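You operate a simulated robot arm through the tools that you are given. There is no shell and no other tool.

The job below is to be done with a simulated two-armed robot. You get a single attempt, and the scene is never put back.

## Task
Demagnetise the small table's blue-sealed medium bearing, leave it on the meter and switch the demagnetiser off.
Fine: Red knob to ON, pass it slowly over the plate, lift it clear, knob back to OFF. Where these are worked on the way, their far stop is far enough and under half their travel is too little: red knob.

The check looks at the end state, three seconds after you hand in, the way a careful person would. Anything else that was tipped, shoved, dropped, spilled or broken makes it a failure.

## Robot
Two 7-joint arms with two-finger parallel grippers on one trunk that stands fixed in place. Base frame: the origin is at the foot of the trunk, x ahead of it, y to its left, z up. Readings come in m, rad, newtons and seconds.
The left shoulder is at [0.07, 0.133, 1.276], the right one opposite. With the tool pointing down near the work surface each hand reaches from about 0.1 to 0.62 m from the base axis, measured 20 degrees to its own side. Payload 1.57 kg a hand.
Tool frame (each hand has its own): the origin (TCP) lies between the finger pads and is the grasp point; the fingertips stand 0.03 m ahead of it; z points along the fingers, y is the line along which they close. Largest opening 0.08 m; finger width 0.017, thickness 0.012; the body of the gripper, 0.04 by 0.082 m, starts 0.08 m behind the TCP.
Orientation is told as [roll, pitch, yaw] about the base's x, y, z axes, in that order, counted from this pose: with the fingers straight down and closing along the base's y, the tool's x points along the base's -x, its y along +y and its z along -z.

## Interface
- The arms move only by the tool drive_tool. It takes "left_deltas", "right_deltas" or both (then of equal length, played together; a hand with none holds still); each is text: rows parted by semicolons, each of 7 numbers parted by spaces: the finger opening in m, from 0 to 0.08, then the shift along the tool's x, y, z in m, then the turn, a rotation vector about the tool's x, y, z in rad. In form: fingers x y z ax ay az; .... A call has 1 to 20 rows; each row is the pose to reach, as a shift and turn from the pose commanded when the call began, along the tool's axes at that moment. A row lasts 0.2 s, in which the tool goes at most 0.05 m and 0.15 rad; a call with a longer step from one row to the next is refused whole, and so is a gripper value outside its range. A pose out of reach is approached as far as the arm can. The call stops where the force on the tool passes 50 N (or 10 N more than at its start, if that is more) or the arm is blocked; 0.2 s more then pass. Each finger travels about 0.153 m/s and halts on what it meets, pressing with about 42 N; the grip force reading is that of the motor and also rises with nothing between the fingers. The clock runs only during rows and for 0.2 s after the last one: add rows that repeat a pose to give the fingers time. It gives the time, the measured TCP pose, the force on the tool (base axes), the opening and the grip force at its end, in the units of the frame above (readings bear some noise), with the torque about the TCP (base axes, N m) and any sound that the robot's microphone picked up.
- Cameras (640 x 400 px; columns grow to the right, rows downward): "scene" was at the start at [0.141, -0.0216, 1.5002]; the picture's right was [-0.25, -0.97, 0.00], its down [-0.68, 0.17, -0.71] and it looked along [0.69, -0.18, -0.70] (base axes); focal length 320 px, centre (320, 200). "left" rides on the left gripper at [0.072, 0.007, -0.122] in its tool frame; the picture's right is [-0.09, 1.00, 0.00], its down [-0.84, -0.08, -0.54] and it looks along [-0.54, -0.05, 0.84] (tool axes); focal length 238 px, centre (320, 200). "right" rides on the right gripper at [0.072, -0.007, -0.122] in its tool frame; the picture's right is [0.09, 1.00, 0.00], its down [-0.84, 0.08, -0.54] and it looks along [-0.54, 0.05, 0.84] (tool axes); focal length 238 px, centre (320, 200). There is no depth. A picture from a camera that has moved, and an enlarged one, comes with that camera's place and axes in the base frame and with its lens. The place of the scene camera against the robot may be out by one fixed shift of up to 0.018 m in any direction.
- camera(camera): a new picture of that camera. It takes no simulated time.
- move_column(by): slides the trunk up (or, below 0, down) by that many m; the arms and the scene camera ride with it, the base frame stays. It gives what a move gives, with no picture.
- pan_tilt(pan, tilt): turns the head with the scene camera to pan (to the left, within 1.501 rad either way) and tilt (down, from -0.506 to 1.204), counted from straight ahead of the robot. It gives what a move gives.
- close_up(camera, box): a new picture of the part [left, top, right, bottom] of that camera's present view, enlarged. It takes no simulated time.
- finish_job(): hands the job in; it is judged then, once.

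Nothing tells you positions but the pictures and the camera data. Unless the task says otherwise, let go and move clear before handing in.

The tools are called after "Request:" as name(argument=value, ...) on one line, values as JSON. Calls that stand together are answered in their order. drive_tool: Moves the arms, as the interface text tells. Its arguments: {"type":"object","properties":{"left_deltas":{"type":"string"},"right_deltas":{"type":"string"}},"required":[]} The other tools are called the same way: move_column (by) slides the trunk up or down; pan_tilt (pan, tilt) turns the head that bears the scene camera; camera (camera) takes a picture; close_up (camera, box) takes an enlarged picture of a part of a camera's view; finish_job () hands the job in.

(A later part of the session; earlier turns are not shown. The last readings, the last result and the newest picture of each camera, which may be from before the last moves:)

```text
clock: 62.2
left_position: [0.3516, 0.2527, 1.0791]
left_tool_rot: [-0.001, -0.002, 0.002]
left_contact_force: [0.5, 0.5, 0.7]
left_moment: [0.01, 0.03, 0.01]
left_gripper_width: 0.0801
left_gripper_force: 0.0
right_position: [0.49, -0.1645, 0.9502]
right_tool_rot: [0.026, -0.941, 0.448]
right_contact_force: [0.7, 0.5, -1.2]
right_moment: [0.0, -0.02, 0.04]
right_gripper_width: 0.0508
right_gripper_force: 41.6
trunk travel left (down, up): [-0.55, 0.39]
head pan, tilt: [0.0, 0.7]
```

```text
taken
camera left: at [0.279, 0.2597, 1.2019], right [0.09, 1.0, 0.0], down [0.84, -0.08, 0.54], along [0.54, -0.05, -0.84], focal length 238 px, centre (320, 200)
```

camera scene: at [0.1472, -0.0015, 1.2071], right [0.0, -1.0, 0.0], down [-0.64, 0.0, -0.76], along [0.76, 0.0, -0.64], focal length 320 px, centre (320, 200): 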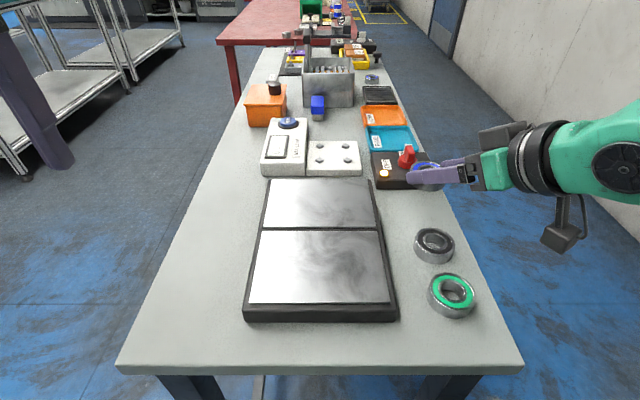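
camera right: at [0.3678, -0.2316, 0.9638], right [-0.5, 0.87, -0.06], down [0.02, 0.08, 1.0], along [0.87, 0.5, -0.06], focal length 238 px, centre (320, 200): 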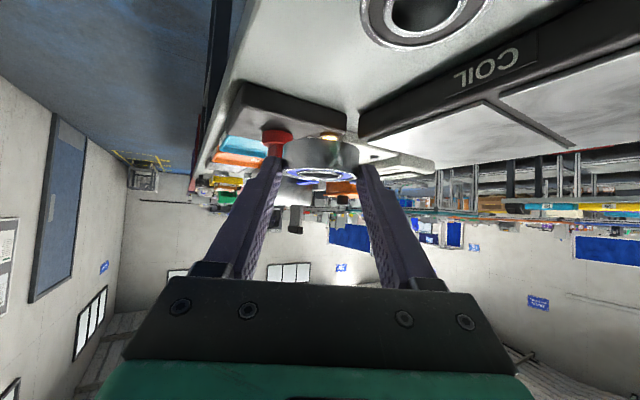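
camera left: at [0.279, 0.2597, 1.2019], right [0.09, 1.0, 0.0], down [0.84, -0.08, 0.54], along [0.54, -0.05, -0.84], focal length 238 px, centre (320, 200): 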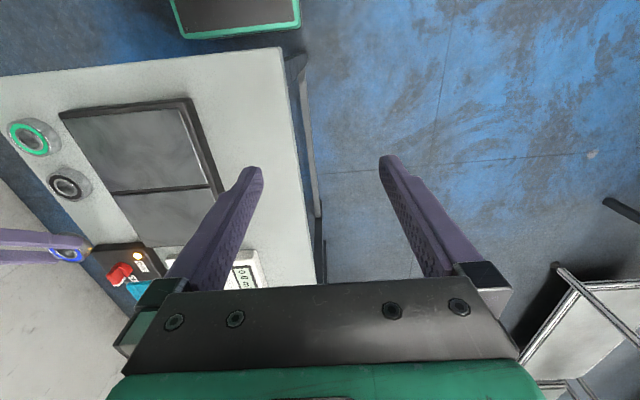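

The plate spans about x 0.325–0.577, y -0.09–0.088, with its top near z 0.884. I'll bring the bearing beside the plate at a height that clears it by about 1 cm.

Request:
drive_tool(right_deltas="0.03 0.0057 0.0199 -0.0074 0 0 0; 0.03 0.0114 0.0397 -0.0147 0 0 0; 0.03 0.0204 0.0395 -0.0082 0 0 0; 0.03 0.0284 0.0394 -0.0023 0 0 0; 0.03 0.0284 0.0394 -0.0023 0 0 0")

Request:
camera(camera="scene")

Request:
camera(camera="right")

```text
clock: 63.4
left_position: [0.3511, 0.2525, 1.0796]
left_tool_rot: [-0.001, -0.001, 0.001]
left_contact_force: [-0.5, 0.2, -0.4]
left_moment: [-0.01, -0.02, 0.02]
left_gripper_width: 0.0801
left_gripper_force: 0.1
right_position: [0.4549, -0.137, 0.9296]
right_tool_rot: [0.026, -0.942, 0.445]
right_contact_force: [0.7, 0.5, -1.5]
right_moment: [-0.04, 0.02, 0.02]
right_gripper_width: 0.0508
right_gripper_force: 42.3
trunk travel left (down, up): [-0.55, 0.39]
head pan, tilt: [0.0, 0.7]
```

```text
taken
camera scene: at [0.1472, -0.0014, 1.207], right [0.0, -1.0, 0.0], down [-0.64, 0.0, -0.76], along [0.76, 0.0, -0.64], focal length 320 px, centre (320, 200)
```

scene: 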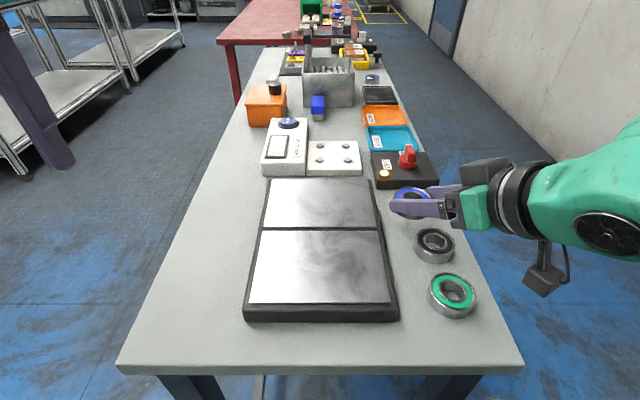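

```text
taken
camera right: at [0.3332, -0.2049, 0.9423], right [-0.5, 0.87, -0.06], down [0.02, 0.08, 1.0], along [0.87, 0.49, -0.06], focal length 238 px, centre (320, 200)
```

right: 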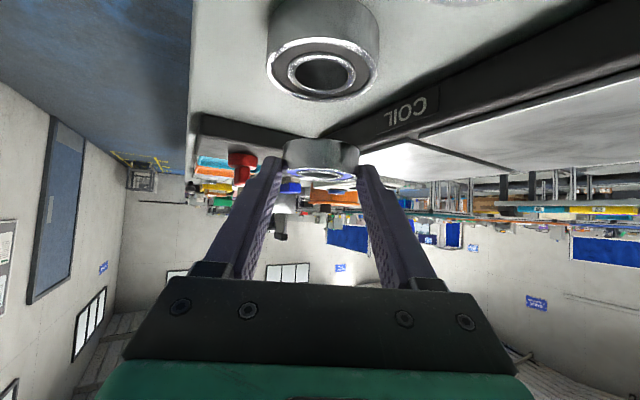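

Now a slow move in over the plate. I'll go halfway first and check the clearance.

Request:
drive_tool(right_deltas="0.03 -0.0013 0.0045 0.0019 0 0 0; 0.03 -0.0026 0.0089 0.0037 0 0 0; 0.03 -0.0038 0.0134 0.0056 0 0 0; 0.03 -0.0051 0.0179 0.0075 0 0 0; 0.03 -0.0064 0.0223 0.0093 0 0 0; 0.03 -0.0077 0.0268 0.0112 0 0 0; 0.03 -0.0089 0.0312 0.013 0 0 0; 0.03 -0.0102 0.0357 0.0149 0 0 0; 0.03 -0.0115 0.0402 0.0168 0 0 0; 0.03 -0.0128 0.0446 0.0186 0 0 0; 0.03 -0.014 0.0491 0.0205 0 0 0; 0.03 -0.0153 0.0536 0.0224 0 0 0")

Request:
camera(camera="scene")

Request:
camera(camera="right")

```text
clock: 66.0
left_position: [0.3494, 0.253, 1.0791]
left_tool_rot: [-0.002, 0.0, 0.001]
left_contact_force: [0.4, -1.4, -1.0]
left_moment: [0.02, -0.01, 0.0]
left_gripper_width: 0.08
left_gripper_force: 0.0
right_position: [0.4566, -0.0753, 0.9288]
right_tool_rot: [0.028, -0.94, 0.447]
right_contact_force: [-0.3, 0.7, -1.3]
right_moment: [-0.08, 0.02, -0.02]
right_gripper_width: 0.0509
right_gripper_force: 42.3
trunk travel left (down, up): [-0.55, 0.39]
head pan, tilt: [0.0, 0.7]
```

```text
taken
camera scene: at [0.1473, -0.001, 1.207], right [0.0, -1.0, 0.0], down [-0.64, 0.0, -0.76], along [0.76, 0.0, -0.64], focal length 320 px, centre (320, 200)
```

scene: 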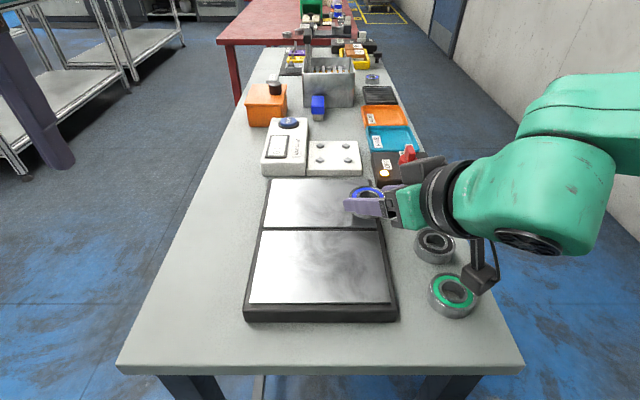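

```text
taken
camera right: at [0.3343, -0.1432, 0.943], right [-0.5, 0.87, -0.06], down [0.02, 0.08, 1.0], along [0.87, 0.49, -0.06], focal length 238 px, centre (320, 200)
```

right: 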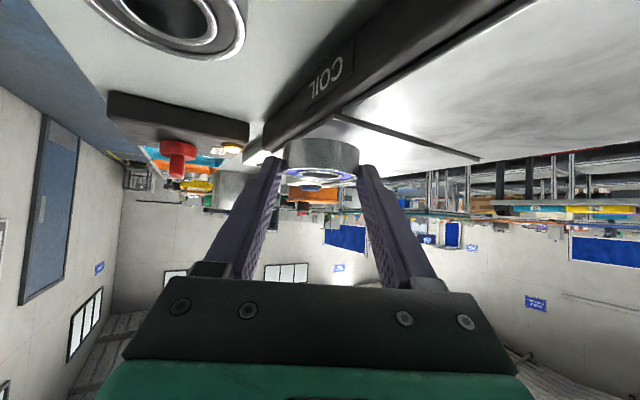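

Request:
close_up(camera="right", box=[240, 100, 400, 210])

Request:
close_up(camera="scene", box=[240, 150, 420, 270])

```text
3.64 times, centred on (320, 155) of right
camera zoom: at [0.3343, -0.1432, 0.943], right [-0.5, 0.87, -0.06], down [0.02, 0.08, 1.0], along [0.87, 0.49, -0.06], focal length 867 px, centre (320, 364)
```

zoom: 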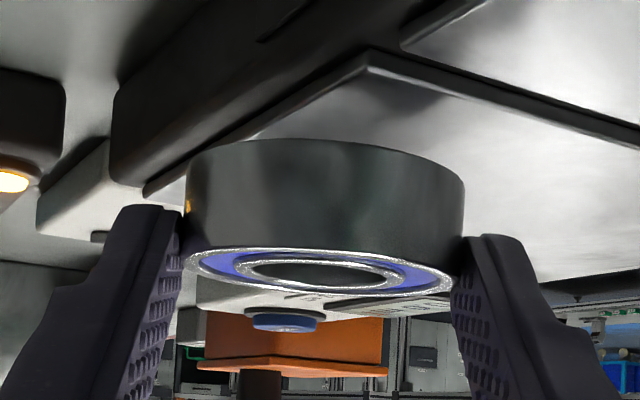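

```text
3.33 times, centred on (330, 210) of scene
camera zoom: at [0.1473, -0.001, 1.207], right [0.0, -1.0, 0.0], down [-0.64, 0.0, -0.76], along [0.76, 0.0, -0.64], focal length 1068 px, centre (287, 167)
```

zoom: 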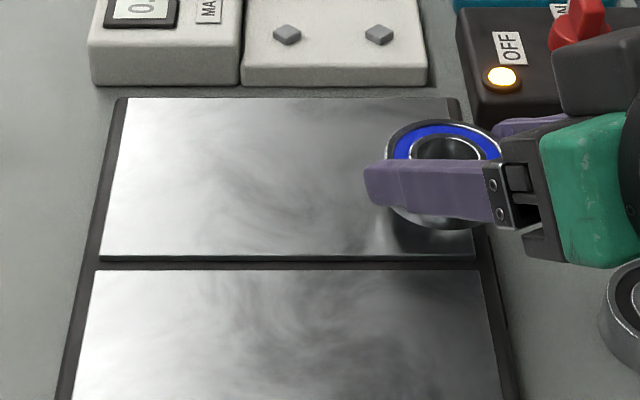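

About 1.5 cm of clearance. I'll keep on slowly to the middle of the plate, dropping by 5 mm.

Request:
drive_tool(right_deltas="0.03 -0.0009 0.0043 0.002 0 0 0; 0.03 -0.0018 0.0086 0.0041 0 0 0; 0.03 -0.0027 0.0129 0.0061 0 0 0; 0.03 -0.0036 0.0172 0.0082 0 0 0; 0.03 -0.0045 0.0215 0.0102 0 0 0; 0.03 -0.0054 0.0259 0.0122 0 0 0; 0.03 -0.0063 0.0302 0.0143 0 0 0; 0.03 -0.0072 0.0345 0.0163 0 0 0; 0.03 -0.0081 0.0388 0.0184 0 0 0; 0.03 -0.009 0.0431 0.0204 0 0 0; 0.03 -0.0099 0.0474 0.0225 0 0 0; 0.03 -0.0108 0.0517 0.0245 0 0 0")

Request:
drive_tool(right_deltas="0.03 -0.0027 -0.0023 0.0036 0 0 0; 0.03 -0.0053 -0.0045 0.0072 0 0 0; 0.03 -0.008 -0.0068 0.0108 0 0 0; 0.03 -0.0106 -0.009 0.0143 0 0 0; 0.03 -0.0133 -0.0113 0.0179 0 0 0; 0.03 -0.0159 -0.0135 0.0215 0 0 0; 0.03 -0.0186 -0.0158 0.0251 0 0 0; 0.03 -0.0213 -0.0181 0.0287 0 0 0; 0.03 -0.0239 -0.0203 0.0323 0 0 0; 0.03 -0.0266 -0.0226 0.0359 0 0 0; 0.03 -0.0292 -0.0248 0.0394 0 0 0; 0.03 -0.0319 -0.0271 0.043 0 0 0; 0.03 -0.0345 -0.0293 0.0466 0 0 0; 0.03 -0.0372 -0.0316 0.0502 0 0 0")

Request:
camera(camera="scene")

Request:
camera(camera="right")

```text
clock: 68.6
left_position: [0.3522, 0.2524, 1.0803]
left_tool_rot: [0.0, 0.002, 0.002]
left_contact_force: [0.0, -1.5, 0.7]
left_moment: [0.03, 0.02, -0.01]
left_gripper_width: 0.0798
left_gripper_force: 0.1
right_position: [0.4562, -0.0177, 0.9242]
right_tool_rot: [0.027, -0.941, 0.447]
right_contact_force: [0.3, 0.2, -1.5]
right_moment: [0.01, 0.02, 0.0]
right_gripper_width: 0.0508
right_gripper_force: 41.7
trunk travel left (down, up): [-0.55, 0.39]
head pan, tilt: [0.0, 0.7]
```

```text
clock: 71.6
left_position: [0.3519, 0.2528, 1.0784]
left_tool_rot: [0.0, -0.001, 0.003]
left_contact_force: [-0.6, 0.0, -1.4]
left_moment: [-0.01, -0.01, 0.02]
left_gripper_width: 0.08
left_gripper_force: 0.0
right_position: [0.5266, -0.017, 0.9256]
right_tool_rot: [0.026, -0.941, 0.448]
right_contact_force: [0.5, -1.2, -1.8]
right_moment: [-0.06, 0.02, 0.01]
right_gripper_width: 0.0505
right_gripper_force: 41.4
trunk travel left (down, up): [-0.55, 0.39]
head pan, tilt: [0.0, 0.7]
```

```text
taken
camera scene: at [0.1474, -0.0013, 1.207], right [0.0, -1.0, 0.0], down [-0.64, 0.0, -0.76], along [0.76, 0.0, -0.64], focal length 320 px, centre (320, 200)
```

scene: 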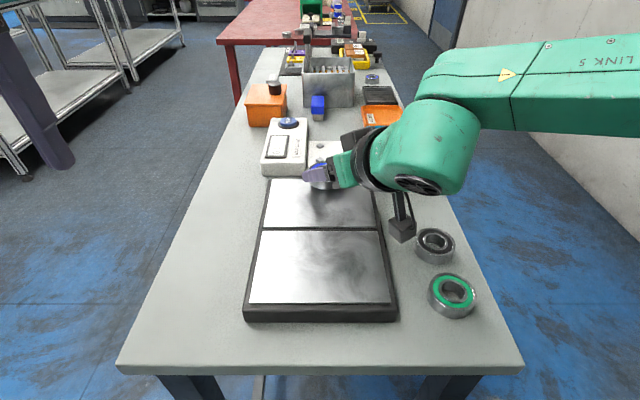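

```text
taken
camera right: at [0.4043, -0.0851, 0.9388], right [-0.5, 0.87, -0.06], down [0.02, 0.08, 1.0], along [0.87, 0.49, -0.06], focal length 238 px, centre (320, 200)
```

right: 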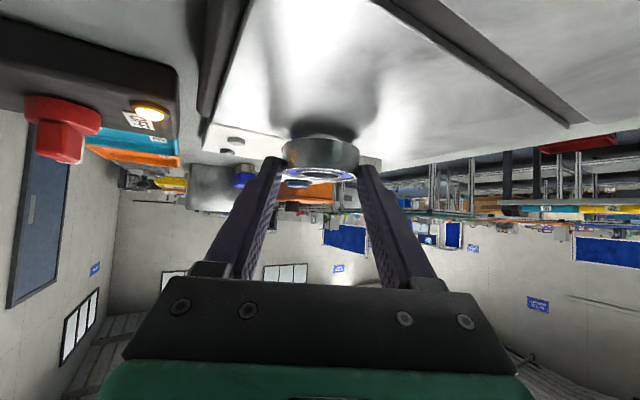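

The pass is done, and the bearing is near the far part of the plate. I'll lift it slowly clear.

Request:
drive_tool(right_deltas="0.03 -0.0061 0.0001 -0.0044 0 0 0; 0.03 -0.0121 0.0002 -0.0088 0 0 0; 0.03 -0.0182 0.0003 -0.0133 0 0 0; 0.03 -0.0242 0.0004 -0.0177 0 0 0; 0.03 -0.0303 0.0005 -0.0221 0 0 0; 0.03 -0.0364 0.0006 -0.0265 0 0 0; 0.03 -0.0424 0.0008 -0.0309 0 0 0; 0.03 -0.0485 0.0009 -0.0353 0 0 0; 0.03 -0.0545 0.001 -0.0398 0 0 0; 0.03 -0.0606 0.0011 -0.0442 0 0 0; 0.03 -0.0667 0.0012 -0.0486 0 0 0; 0.03 -0.0727 0.0013 -0.053 0 0 0; 0.03 -0.0808 0.0015 -0.0589 0 0 0")

Request:
camera(camera="scene")

Request:
camera(camera="right")

```text
clock: 74.4
left_position: [0.3501, 0.2523, 1.0793]
left_tool_rot: [0.002, -0.002, 0.002]
left_contact_force: [-0.5, 1.0, -0.5]
left_moment: [0.02, 0.01, -0.01]
left_gripper_width: 0.0797
left_gripper_force: 0.1
right_position: [0.5252, -0.0162, 1.0249]
right_tool_rot: [0.026, -0.94, 0.446]
right_contact_force: [-0.7, 0.0, -1.5]
right_moment: [-0.02, 0.01, -0.03]
right_gripper_width: 0.0508
right_gripper_force: 41.9
trunk travel left (down, up): [-0.55, 0.39]
head pan, tilt: [0.0, 0.7]
```

```text
taken
camera scene: at [0.1471, -0.0012, 1.2071], right [0.0, -1.0, 0.0], down [-0.64, 0.0, -0.76], along [0.76, 0.0, -0.64], focal length 320 px, centre (320, 200)
```

scene: 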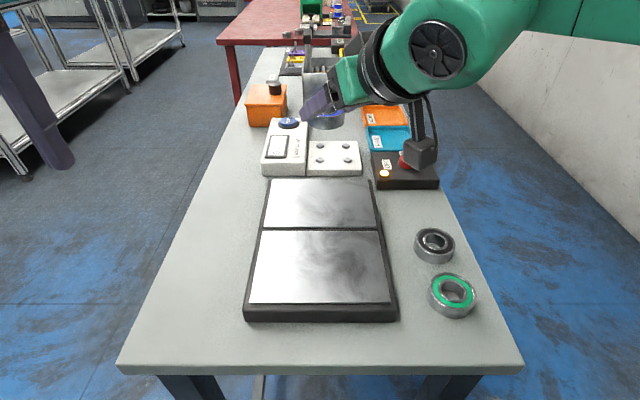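

```text
taken
camera right: at [0.4032, -0.0848, 1.0393], right [-0.5, 0.87, -0.06], down [0.02, 0.08, 1.0], along [0.87, 0.49, -0.06], focal length 238 px, centre (320, 200)
```

right: 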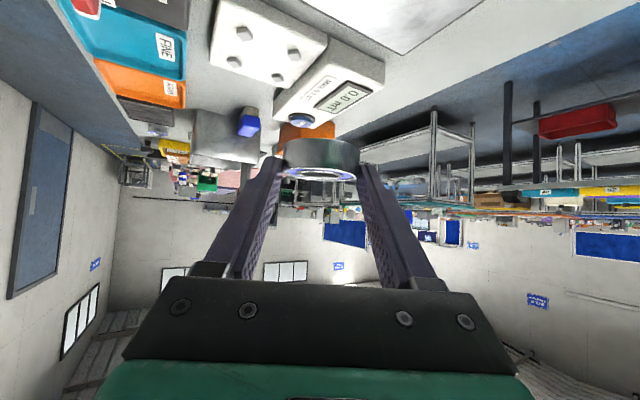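

Lifted clear. The pad is in good view, so I'll zoom in to fix its centre from the four nubs.

Request:
close_up(camera="right", box=[200, 0, 400, 140])

Request:
close_up(camera="scene", box=[250, 100, 430, 200])

Request:
camera(camera="left")

```text
2.86 times, centred on (300, 70) of right
camera zoom: at [0.4032, -0.0848, 1.0393], right [-0.5, 0.87, -0.06], down [0.02, 0.08, 1.0], along [0.87, 0.49, -0.06], focal length 681 px, centre (377, 571)
```

zoom: 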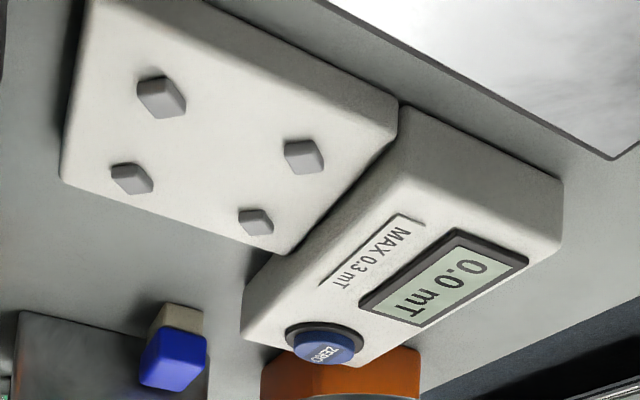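

```text
3.56 times, centred on (340, 150) of scene
camera zoom: at [0.1471, -0.0012, 1.2071], right [0.0, -1.0, 0.0], down [-0.64, 0.0, -0.76], along [0.76, 0.0, -0.64], focal length 1139 px, centre (249, 378)
```

zoom: 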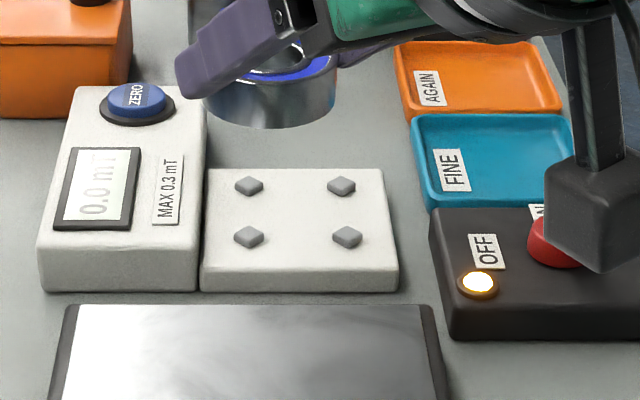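

```text
taken
camera left: at [0.2788, 0.2599, 1.2018], right [0.09, 1.0, 0.0], down [0.84, -0.08, 0.54], along [0.54, -0.05, -0.84], focal length 238 px, centre (320, 200)
```

left: 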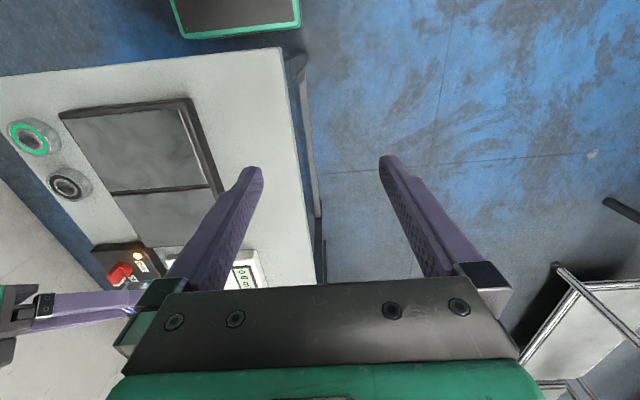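

The nubs triangulate to a pad centre of (0.650, -0.0245), with the pad top near z 0.876. The reach should improve with the trunk lower, so I'll raise both hands and lower the trunk in steps, keeping the bearing well above everything.

Request:
drive_tool(right_deltas="0.03 -0.0242 0.0005 -0.0177 0 0 0; 0.03 -0.0485 0.0009 -0.0353 0 0 0; 0.03 -0.0646 0.0012 -0.0471 0 0 0", left_deltas="0.08 0 0 -0.04 0 0 0; 0.08 0 0 -0.08 0 0 0; 0.08 0 0 -0.1 0 0 0")

Request:
move_column(by=-0.1)

```text
clock: 75.2
left_position: [0.3928, 0.2403, 1.1436]
left_tool_rot: [0.0, -0.002, 0.001]
left_contact_force: [0.8, 0.0, 0.8]
left_moment: [-0.02, -0.01, 0.01]
left_gripper_width: 0.0799
left_gripper_force: 0.2
left hand out of reach, approached as far as the arm can: row 1, 2, 3
right_position: [0.527, -0.0177, 1.1042]
right_tool_rot: [0.029, -0.941, 0.445]
right_contact_force: [-0.1, -0.2, -1.3]
right_moment: [-0.03, 0.02, 0.04]
right_gripper_width: 0.0505
right_gripper_force: 42.4
trunk travel left (down, up): [-0.55, 0.39]
head pan, tilt: [0.0, 0.7]
```

```text
clock: 76.5
left_position: [0.3914, 0.2428, 1.0432]
left_tool_rot: [0.001, 0.002, 0.0]
left_contact_force: [0.2, 1.1, -0.1]
left_moment: [-0.01, 0.05, -0.01]
left_gripper_width: 0.08
left_gripper_force: 0.0
right_position: [0.5254, -0.0163, 1.0041]
right_tool_rot: [0.027, -0.942, 0.448]
right_contact_force: [-0.3, 0.7, -1.0]
right_moment: [-0.01, 0.02, -0.02]
right_gripper_width: 0.0509
right_gripper_force: 42.1
trunk travel left (down, up): [-0.45, 0.49]
head pan, tilt: [0.0, 0.7]
```

Trunk is now at -0.4. I'll move over the pad at a safe height and see whether the arm gets there.

Request:
drive_tool(right_deltas="0.03 -0.0045 -0.0159 0.0244 0 0 0; 0.03 -0.009 -0.0318 0.0488 0 0 0; 0.03 -0.0134 -0.0476 0.0731 0 0 0")

```text
clock: 77.3
left_position: [0.3934, 0.2421, 1.0446]
left_tool_rot: [-0.001, 0.0, 0.003]
left_contact_force: [0.2, 0.0, -0.4]
left_moment: [-0.02, 0.03, 0.01]
left_gripper_width: 0.0802
left_gripper_force: 0.1
right_position: [0.5912, -0.0361, 0.9719]
right_tool_rot: [0.026, -0.94, 0.446]
right_contact_force: [0.7, 1.1, -1.4]
right_moment: [-0.03, 0.02, -0.02]
right_gripper_width: 0.0507
right_gripper_force: 42.0
right hand out of reach, approached as far as the arm can: row 2, 3
trunk travel left (down, up): [-0.45, 0.49]
head pan, tilt: [0.0, 0.7]
```

Request:
move_column(by=0.07)

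Request:
drive_tool(right_deltas="0.03 0.025 0 0.018 0 0 0; 0.03 0.05 0 0.0365 0 0 0; 0.03 0.0646 0 0.0471 0 0 0")

```text
clock: 78.4
left_position: [0.3927, 0.2422, 1.1133]
left_tool_rot: [0.001, 0.0, 0.004]
left_contact_force: [0.8, -0.6, -0.2]
left_moment: [-0.04, -0.01, 0.01]
left_gripper_width: 0.08
left_gripper_force: 0.2
right_position: [0.5903, -0.0375, 1.043]
right_tool_rot: [0.026, -0.941, 0.446]
right_contact_force: [0.5, 0.9, -1.6]
right_moment: [0.04, 0.01, 0.01]
right_gripper_width: 0.0509
right_gripper_force: 42.5
trunk travel left (down, up): [-0.52, 0.42]
head pan, tilt: [0.0, 0.7]
```

```text
clock: 79.2
left_position: [0.3909, 0.242, 1.1126]
left_tool_rot: [-0.002, 0.0, 0.0]
left_contact_force: [0.3, -0.4, -0.3]
left_moment: [0.0, -0.03, 0.0]
left_gripper_width: 0.08
left_gripper_force: 0.0
right_position: [0.5894, -0.0361, 0.9639]
right_tool_rot: [0.025, -0.942, 0.447]
right_contact_force: [-0.1, 0.3, -0.9]
right_moment: [-0.01, 0.03, -0.02]
right_gripper_width: 0.0508
right_gripper_force: 42.4
trunk travel left (down, up): [-0.52, 0.42]
head pan, tilt: [0.0, 0.7]
```

Request:
drive_tool(right_deltas="0.03 -0.0122 -0.0082 0.0165 0 0 0; 0.03 -0.0183 -0.0124 0.0248 0 0 0; 0.03 -0.0244 -0.0165 0.033 0 0 0")

```text
clock: 80.0
left_position: [0.3922, 0.2418, 1.1139]
left_tool_rot: [-0.001, 0.0, 0.001]
left_contact_force: [0.1, 0.2, -0.4]
left_moment: [0.01, 0.01, 0.03]
left_gripper_width: 0.0799
left_gripper_force: 0.0
right_position: [0.6277, -0.0358, 0.9623]
right_tool_rot: [0.026, -0.942, 0.447]
right_contact_force: [-0.7, 0.5, -0.8]
right_moment: [-0.02, 0.03, -0.01]
right_gripper_width: 0.0505
right_gripper_force: 41.4
right hand out of reach, approached as far as the arm can: row 3
trunk travel left (down, up): [-0.52, 0.42]
head pan, tilt: [0.0, 0.7]
```

Nearly there: 7 mm short. I'll go a bit lower, where the reach is better, and extend again.

Request:
drive_tool(right_deltas="0.03 0.0121 -0.0002 0.0088 0 0 0; 0.03 0.0242 -0.0004 0.0177 0 0 0; 0.03 0.0222 -0.0002 0.0205 0 0 0; 0.03 0.0201 0 0.0233 0 0 0")

Request:
camera(camera="right")

Request:
camera(camera="scene")

```text
clock: 81.0
left_position: [0.3934, 0.242, 1.1133]
left_tool_rot: [0.0, 0.0, 0.003]
left_contact_force: [0.4, 0.2, -1.5]
left_moment: [0.01, -0.01, -0.04]
left_gripper_width: 0.08
left_gripper_force: 0.1
right_position: [0.6332, -0.035, 0.9314]
right_tool_rot: [0.026, -0.941, 0.447]
right_contact_force: [-0.2, -1.1, -1.4]
right_moment: [-0.01, 0.01, 0.0]
right_gripper_width: 0.0508
right_gripper_force: 41.9
trunk travel left (down, up): [-0.52, 0.42]
head pan, tilt: [0.0, 0.7]
```

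```text
taken
camera right: at [0.5104, -0.1029, 0.9452], right [-0.5, 0.87, -0.06], down [0.02, 0.08, 1.0], along [0.87, 0.49, -0.06], focal length 238 px, centre (320, 200)
```

right: 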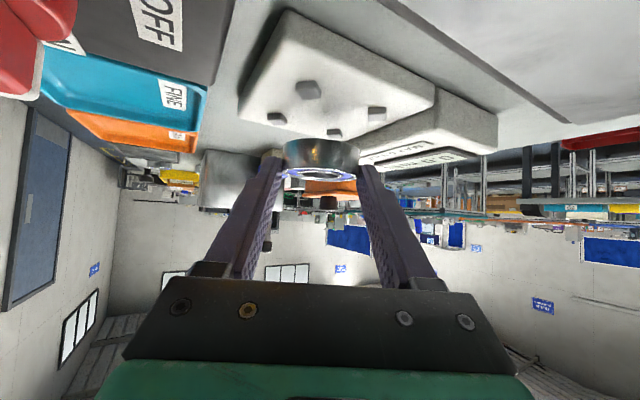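

```text
taken
camera scene: at [0.1472, -0.0013, 1.177], right [0.0, -1.0, 0.0], down [-0.64, 0.0, -0.76], along [0.76, 0.0, -0.64], focal length 320 px, centre (320, 200)
```

scene: 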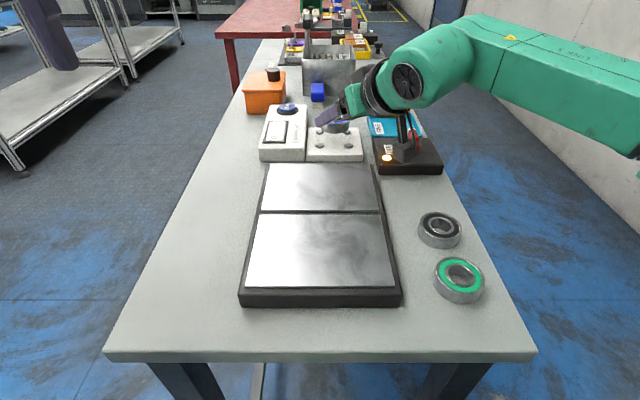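

Request:
close_up(camera="right", box=[220, 0, 460, 200])

Request:
close_up(camera="scene", box=[250, 80, 450, 200])

Request:
camera(camera="left")

```text
2.00 times, centred on (340, 100) of right
camera zoom: at [0.5104, -0.1029, 0.9452], right [-0.5, 0.87, -0.06], down [0.02, 0.08, 1.0], along [0.87, 0.49, -0.06], focal length 477 px, centre (280, 400)
```

zoom: 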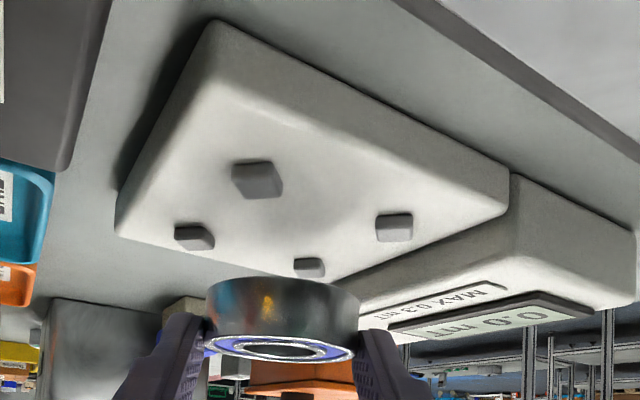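

```text
3.20 times, centred on (350, 140) of scene
camera zoom: at [0.1472, -0.0013, 1.177], right [0.0, -1.0, 0.0], down [-0.64, 0.0, -0.76], along [0.76, 0.0, -0.64], focal length 1025 px, centre (224, 392)
```

zoom: 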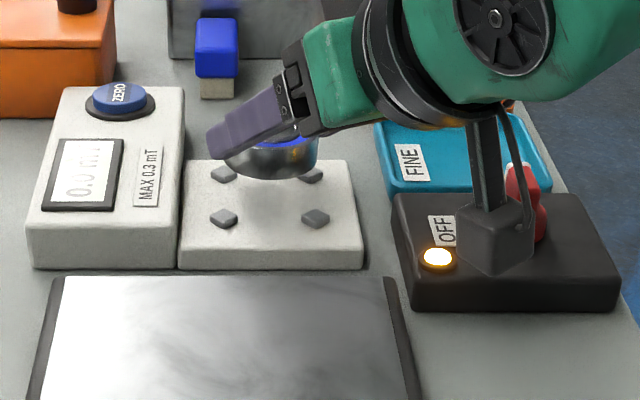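

```text
taken
camera left: at [0.3197, 0.2486, 1.2357], right [0.09, 1.0, 0.0], down [0.84, -0.08, 0.54], along [0.54, -0.05, -0.84], focal length 238 px, centre (320, 200)
```

left: 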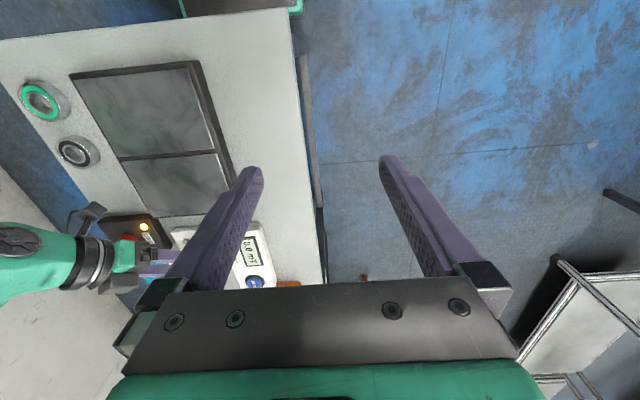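

The bearing sits within about 2 mm of the pad centre in plan. I'll make that small correction and lower most of the way.

Request:
drive_tool(right_deltas="0.03 0.0043 0 0.0042 0 0 0; 0.03 0.0087 0 0.0084 0 0 0; 0.03 0.013 0.0001 0.0126 0 0 0; 0.03 0.013 0.0001 0.0126 0 0 0")

Request:
close_up(camera="right", box=[220, 60, 420, 200])

Request:
close_up(camera="scene", box=[280, 90, 400, 180])

```text
clock: 82.0
left_position: [0.3924, 0.2406, 1.1137]
left_tool_rot: [0.0, 0.0, 0.0]
left_contact_force: [-0.2, -0.5, -0.1]
left_moment: [0.01, -0.02, 0.02]
left_gripper_width: 0.0799
left_gripper_force: 0.0
right_position: [0.633, -0.0344, 0.9132]
right_tool_rot: [0.027, -0.94, 0.447]
right_contact_force: [-0.3, -0.2, -1.5]
right_moment: [-0.01, -0.01, 0.01]
right_gripper_width: 0.0505
right_gripper_force: 42.2
right hand out of reach, approached as far as the arm can: row 2, 3, 4
trunk travel left (down, up): [-0.52, 0.42]
head pan, tilt: [0.0, 0.7]
```

```text
2.86 times, centred on (320, 130) of right
camera zoom: at [0.5114, -0.1024, 0.9271], right [-0.5, 0.87, -0.06], down [0.02, 0.08, 1.0], along [0.87, 0.49, -0.06], focal length 681 px, centre (320, 400)
```

zoom: 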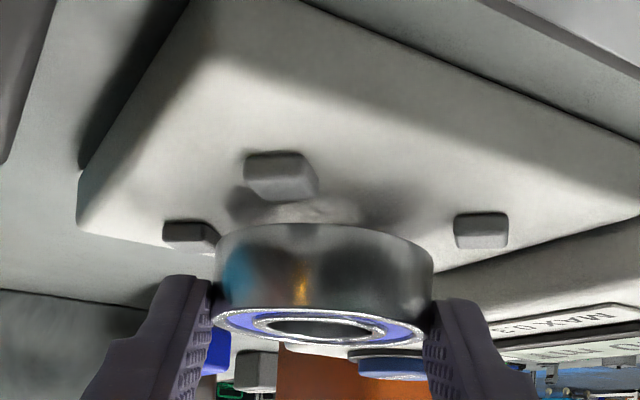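

```text
4.44 times, centred on (340, 135) of scene
camera zoom: at [0.1473, -0.0013, 1.177], right [0.0, -1.0, 0.0], down [-0.64, 0.0, -0.76], along [0.76, 0.0, -0.64], focal length 1424 px, centre (231, 489)
```

zoom: 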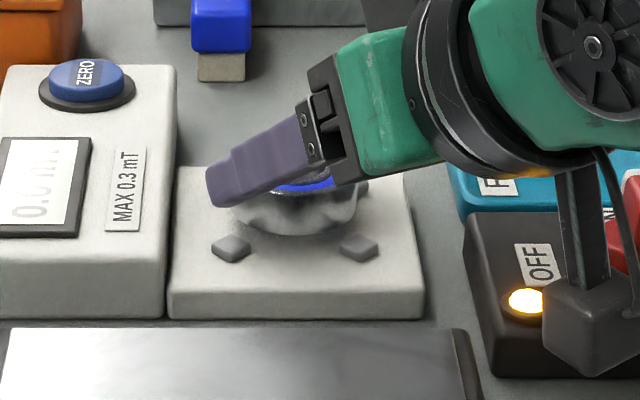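

It's aligned within a millimetre or two, and the lamp is still lit. I'll lower the last few millimetres with the trunk, since that keeps the arm's shape unchanged.

Request:
move_column(by=-0.005)

Request:
close_up(camera="right", box=[220, 60, 420, 200])

Request:
close_up(camera="scene", box=[280, 90, 400, 180])

```text
clock: 82.6
left_position: [0.3936, 0.2401, 1.1075]
left_tool_rot: [-0.001, 0.0, 0.001]
left_contact_force: [0.1, -1.0, 0.8]
left_moment: [-0.01, 0.02, 0.03]
left_gripper_width: 0.08
left_gripper_force: 0.1
right_position: [0.6326, -0.0343, 0.909]
right_tool_rot: [0.026, -0.94, 0.447]
right_contact_force: [0.4, 1.0, -1.1]
right_moment: [-0.01, 0.04, 0.0]
right_gripper_width: 0.0507
right_gripper_force: 42.2
trunk travel left (down, up): [-0.515, 0.425]
head pan, tilt: [0.0, 0.7]
```

```text
2.86 times, centred on (320, 130) of right
camera zoom: at [0.5115, -0.1024, 0.9221], right [-0.5, 0.87, -0.06], down [0.02, 0.08, 1.0], along [0.87, 0.49, -0.06], focal length 681 px, centre (320, 400)
```

zoom: 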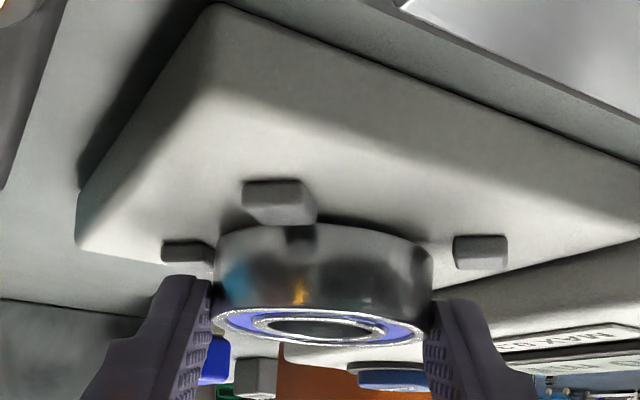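

```text
4.44 times, centred on (340, 135) of scene
camera zoom: at [0.1474, -0.0013, 1.172], right [0.0, -1.0, 0.0], down [-0.64, 0.0, -0.76], along [0.76, 0.0, -0.64], focal length 1424 px, centre (231, 489)
```

zoom: 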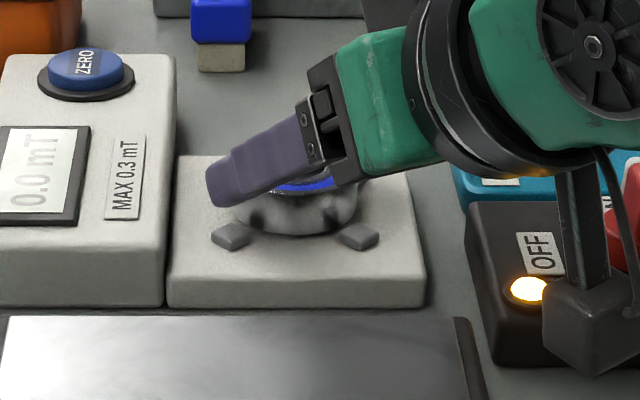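

Request:
move_column(by=-0.002)

Request:
close_up(camera="right", box=[220, 60, 420, 200])

```text
clock: 83.1
left_position: [0.393, 0.2415, 1.1071]
left_tool_rot: [0.002, 0.0, 0.002]
left_contact_force: [0.0, 0.2, 0.2]
left_moment: [0.02, -0.01, 0.05]
left_gripper_width: 0.08
left_gripper_force: 0.0
right_position: [0.6338, -0.0341, 0.9068]
right_tool_rot: [0.025, -0.94, 0.446]
right_contact_force: [0.0, 0.8, -1.9]
right_moment: [-0.03, 0.04, 0.0]
right_gripper_width: 0.0508
right_gripper_force: 41.9
trunk travel left (down, up): [-0.513, 0.427]
head pan, tilt: [0.0, 0.7]
```

```text
2.86 times, centred on (320, 130) of right
camera zoom: at [0.5114, -0.1024, 0.9202], right [-0.5, 0.87, -0.06], down [0.02, 0.08, 1.0], along [0.87, 0.49, -0.06], focal length 681 px, centre (320, 400)
```

zoom: 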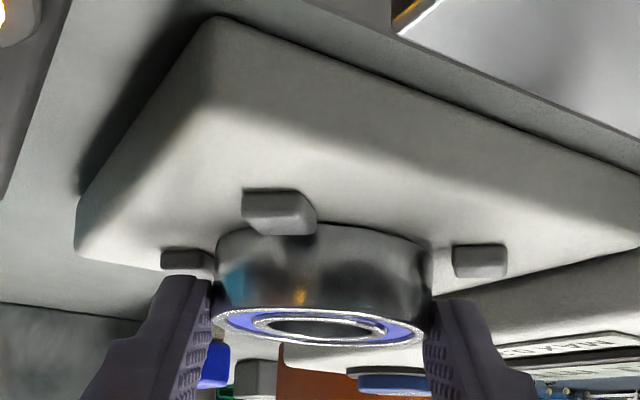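

Request:
move_column(by=-0.002)

Request:
close_up(camera="right", box=[220, 60, 420, 200])

Request:
close_up(camera="scene", box=[280, 90, 400, 180])

```text
clock: 83.6
left_position: [0.3922, 0.2424, 1.1047]
left_tool_rot: [-0.001, 0.001, 0.001]
left_contact_force: [-0.1, 0.4, 0.3]
left_moment: [-0.02, 0.0, -0.03]
left_gripper_width: 0.0799
left_gripper_force: 0.2
right_position: [0.6329, -0.0349, 0.9063]
right_tool_rot: [0.027, -0.944, 0.446]
right_contact_force: [1.6, -1.0, 4.9]
right_moment: [-0.17, -0.18, -0.04]
right_gripper_width: 0.0507
right_gripper_force: 41.8
trunk travel left (down, up): [-0.511, 0.429]
head pan, tilt: [0.0, 0.7]
```

```text
2.86 times, centred on (320, 130) of right
camera zoom: at [0.5112, -0.1023, 0.9195], right [-0.5, 0.87, -0.06], down [0.02, 0.08, 1.0], along [0.87, 0.5, -0.05], focal length 681 px, centre (320, 400)
```

zoom: 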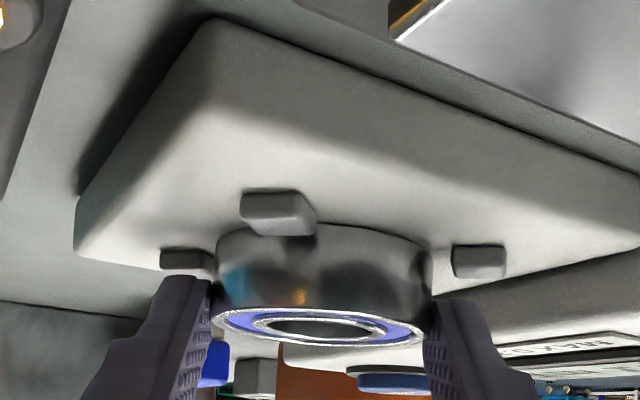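

```text
4.44 times, centred on (340, 135) of scene
camera zoom: at [0.1465, -0.0012, 1.1682], right [0.0, -1.0, 0.0], down [-0.64, 0.0, -0.77], along [0.77, 0.0, -0.64], focal length 1424 px, centre (231, 489)
```

zoom: 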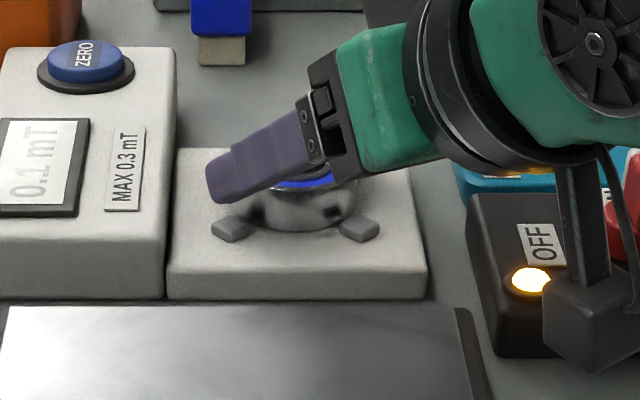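

The bearing rests on the pad with light contact and the meter reads 0.1 mT, under the 0.3 limit. I'll open the fingers a little and withdraw along their own axis.

Request:
drive_tool(right_deltas="0.054 0 0 0 0 0 0; 0.059 0 0 0 0 0 0; 0.059 0 0 0 0 0 0")

Request:
close_up(camera="right", box=[220, 60, 420, 200])

Request:
close_up(camera="scene", box=[280, 90, 400, 180])

```text
clock: 84.4
left_position: [0.3927, 0.2414, 1.1048]
left_tool_rot: [0.001, 0.002, 0.002]
left_contact_force: [0.1, 0.1, 0.0]
left_moment: [0.0, -0.01, -0.01]
left_gripper_width: 0.0801
left_gripper_force: 0.1
right_position: [0.6331, -0.0345, 0.9046]
right_tool_rot: [0.027, -0.94, 0.447]
right_contact_force: [-0.1, 0.0, 0.6]
right_moment: [0.0, 0.01, 0.0]
right_gripper_width: 0.0591
right_gripper_force: 0.0
trunk travel left (down, up): [-0.511, 0.429]
head pan, tilt: [0.0, 0.7]
```

```text
2.86 times, centred on (320, 130) of right
camera zoom: at [0.5113, -0.1024, 0.9183], right [-0.5, 0.87, -0.06], down [0.02, 0.08, 1.0], along [0.87, 0.5, -0.06], focal length 681 px, centre (320, 400)
```

zoom: 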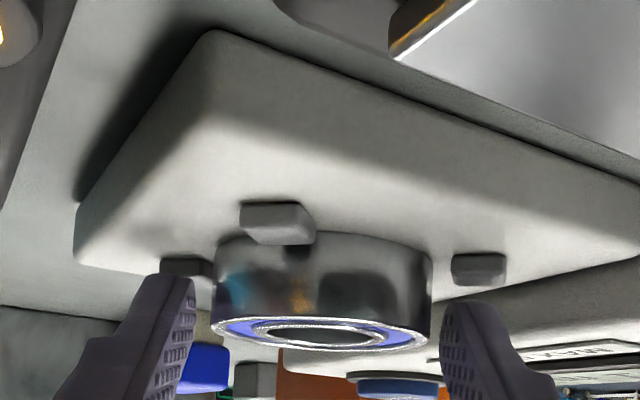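

```text
4.44 times, centred on (340, 135) of scene
camera zoom: at [0.1471, -0.0013, 1.168], right [0.0, -1.0, 0.0], down [-0.64, 0.0, -0.76], along [0.76, 0.0, -0.64], focal length 1424 px, centre (231, 489)
```

zoom: 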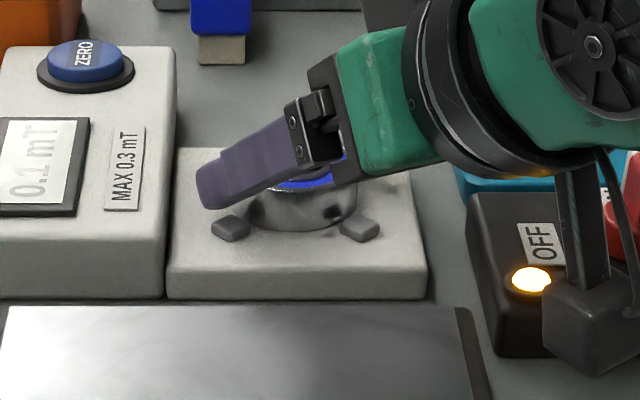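

Released and nested between the nubs, reading 0.1 mT. Now I'll withdraw straight back along the fingers.

Request:
drive_tool(right_deltas="0.059 0 0 -0.01 0 0 0; 0.059 0 0 -0.02 0 0 0; 0.059 0 0 -0.035 0 0 0; 0.059 0 0 -0.055 0 0 0; 0.059 0 0 -0.08 0 0 0; 0.059 -0.02 0 -0.11 0 0 0; 0.04 -0.05 0 -0.13 0 0 0; 0.02 -0.08 0 -0.14 0 0 0")

Request:
camera(camera="scene")

Request:
camera(camera="right")

Request:
close_up(camera="scene", box=[250, 80, 450, 200])

```text
clock: 86.2
left_position: [0.3923, 0.2428, 1.1049]
left_tool_rot: [-0.001, -0.001, 0.003]
left_contact_force: [-0.1, -0.8, 0.1]
left_moment: [0.01, 0.01, 0.0]
left_gripper_width: 0.0802
left_gripper_force: 0.1
right_position: [0.5744, -0.0655, 1.0528]
right_tool_rot: [0.028, -0.942, 0.447]
right_contact_force: [1.2, -0.3, 0.0]
right_moment: [-0.03, 0.01, 0.0]
right_gripper_width: 0.02
right_gripper_force: 0.1
trunk travel left (down, up): [-0.511, 0.429]
head pan, tilt: [0.0, 0.7]
```

```text
taken
camera scene: at [0.1473, -0.0008, 1.168], right [0.0, -1.0, 0.0], down [-0.64, 0.0, -0.76], along [0.76, 0.0, -0.64], focal length 320 px, centre (320, 200)
```

scene: 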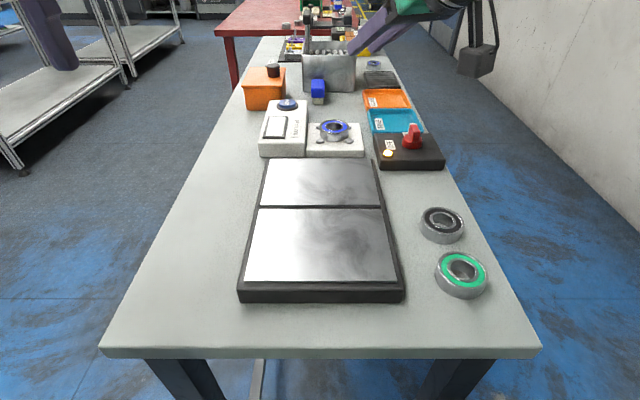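

```text
taken
camera right: at [0.4526, -0.134, 1.0664], right [-0.5, 0.86, -0.06], down [0.02, 0.08, 1.0], along [0.87, 0.5, -0.06], focal length 238 px, centre (320, 200)
```

right: 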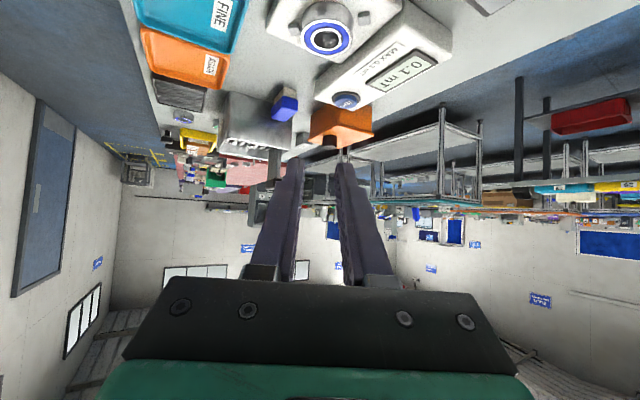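

```text
3.20 times, centred on (350, 140) of scene
camera zoom: at [0.1473, -0.0008, 1.168], right [0.0, -1.0, 0.0], down [-0.64, 0.0, -0.76], along [0.76, 0.0, -0.64], focal length 1025 px, centre (224, 392)
```

zoom: 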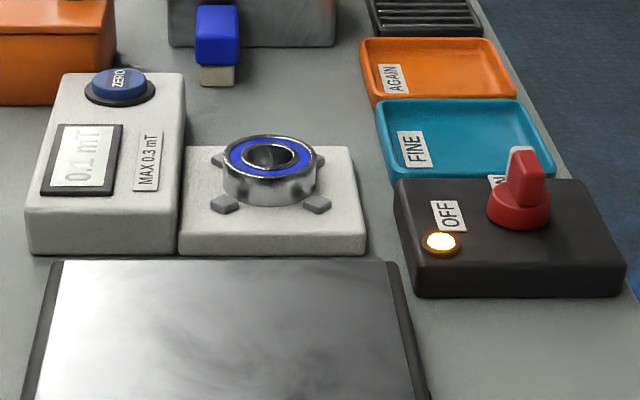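

The bearing stands on the meter reading 0.1 mT. Next is the knob back to OFF: I'll retract, close the fingers and turn to the earlier pushing posture (tilt 0.75, yaw 0).

Request:
drive_tool(right_deltas="0 0.0213 -0.0051 -0.022 0 0 0; 0 0.0426 -0.0102 -0.044 0 0 0; 0 0.0639 -0.0153 -0.066 0 0 0; 0 0.0639 -0.0153 -0.066 0 0.1 0; 0 0.0639 -0.0153 -0.066 0 0.194 0")

Request:
drive_tool(right_deltas="0 0 0 0 0.0973 0 0.105; 0 0 0 0 0.1947 0 0.21; 0 0 0 0 0.292 0 0.315; 0 0 0 0 0.292 0 0.315")

Request:
camera(camera="right")

Request:
camera(camera="scene")

```text
clock: 87.4
left_position: [0.3927, 0.2413, 1.1045]
left_tool_rot: [0.0, -0.001, 0.002]
left_contact_force: [-0.3, -0.1, -0.4]
left_moment: [0.01, 0.02, 0.0]
left_gripper_width: 0.0803
left_gripper_force: 0.1
right_position: [0.5028, -0.1206, 1.0398]
right_tool_rot: [0.023, -0.745, 0.455]
right_contact_force: [-0.6, 0.4, -0.4]
right_moment: [-0.02, 0.01, 0.01]
right_gripper_width: 0.0001
right_gripper_force: 21.8
trunk travel left (down, up): [-0.511, 0.429]
head pan, tilt: [0.0, 0.7]
```

```text
clock: 88.4
left_position: [0.3911, 0.2418, 1.1043]
left_tool_rot: [0.0, -0.001, 0.003]
left_contact_force: [1.4, -0.1, 0.2]
left_moment: [0.06, 0.04, 0.03]
left_gripper_width: 0.0801
left_gripper_force: 0.1
right_position: [0.5003, -0.122, 1.0398]
right_tool_rot: [0.022, -0.741, 0.023]
right_contact_force: [0.5, -0.2, 0.1]
right_moment: [0.0, 0.03, 0.02]
right_gripper_width: 0.0
right_gripper_force: 21.5
trunk travel left (down, up): [-0.511, 0.429]
head pan, tilt: [0.0, 0.7]
```

```text
taken
camera right: at [0.3668, -0.1317, 1.0808], right [-0.1, 0.99, -0.05], down [0.25, 0.07, 0.97], along [0.96, 0.09, -0.25], focal length 238 px, centre (320, 200)
```

right: 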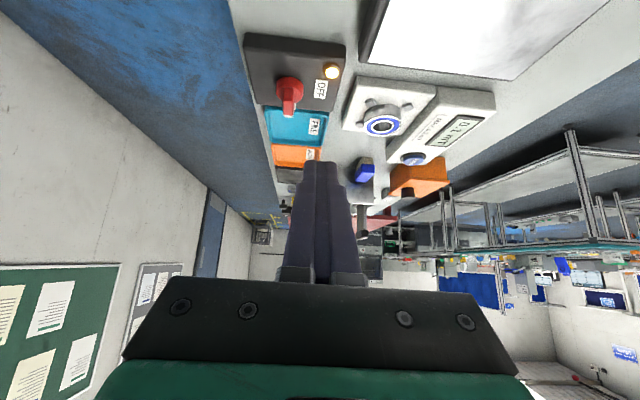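

```text
taken
camera scene: at [0.1471, -0.0018, 1.168], right [0.0, -1.0, 0.0], down [-0.64, 0.0, -0.76], along [0.76, 0.0, -0.64], focal length 320 px, centre (320, 200)
```

scene: 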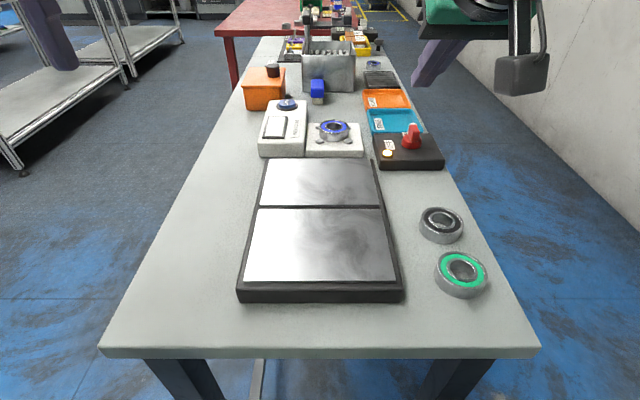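

Request:
close_up(camera="right", box=[235, 30, 355, 130])

Request:
close_up(camera="scene", box=[370, 110, 450, 180])

```text
4.00 times, centred on (295, 80) of right
camera zoom: at [0.3668, -0.1317, 1.0808], right [-0.1, 0.99, -0.05], down [0.25, 0.07, 0.97], along [0.96, 0.09, -0.25], focal length 953 px, centre (420, 680)
```

zoom: 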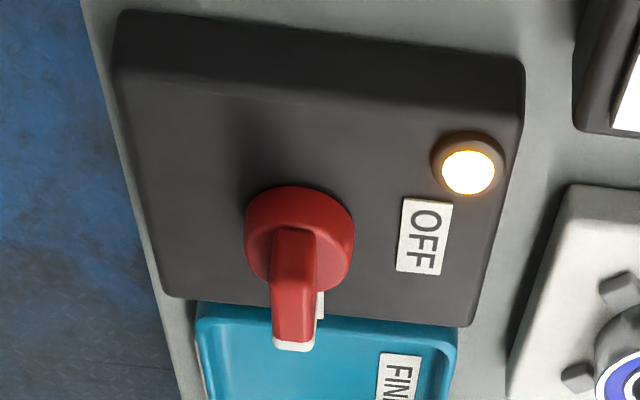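

```text
5.71 times, centred on (410, 145) of scene
camera zoom: at [0.1471, -0.0018, 1.168], right [0.0, -1.0, 0.0], down [-0.64, 0.0, -0.76], along [0.76, 0.0, -0.64], focal length 1830 px, centre (-194, 514)
```

zoom: 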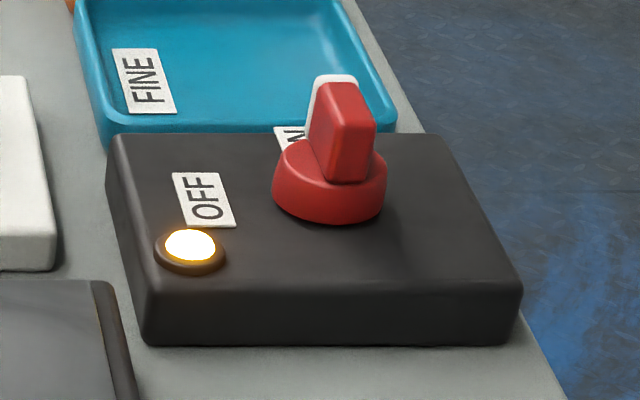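

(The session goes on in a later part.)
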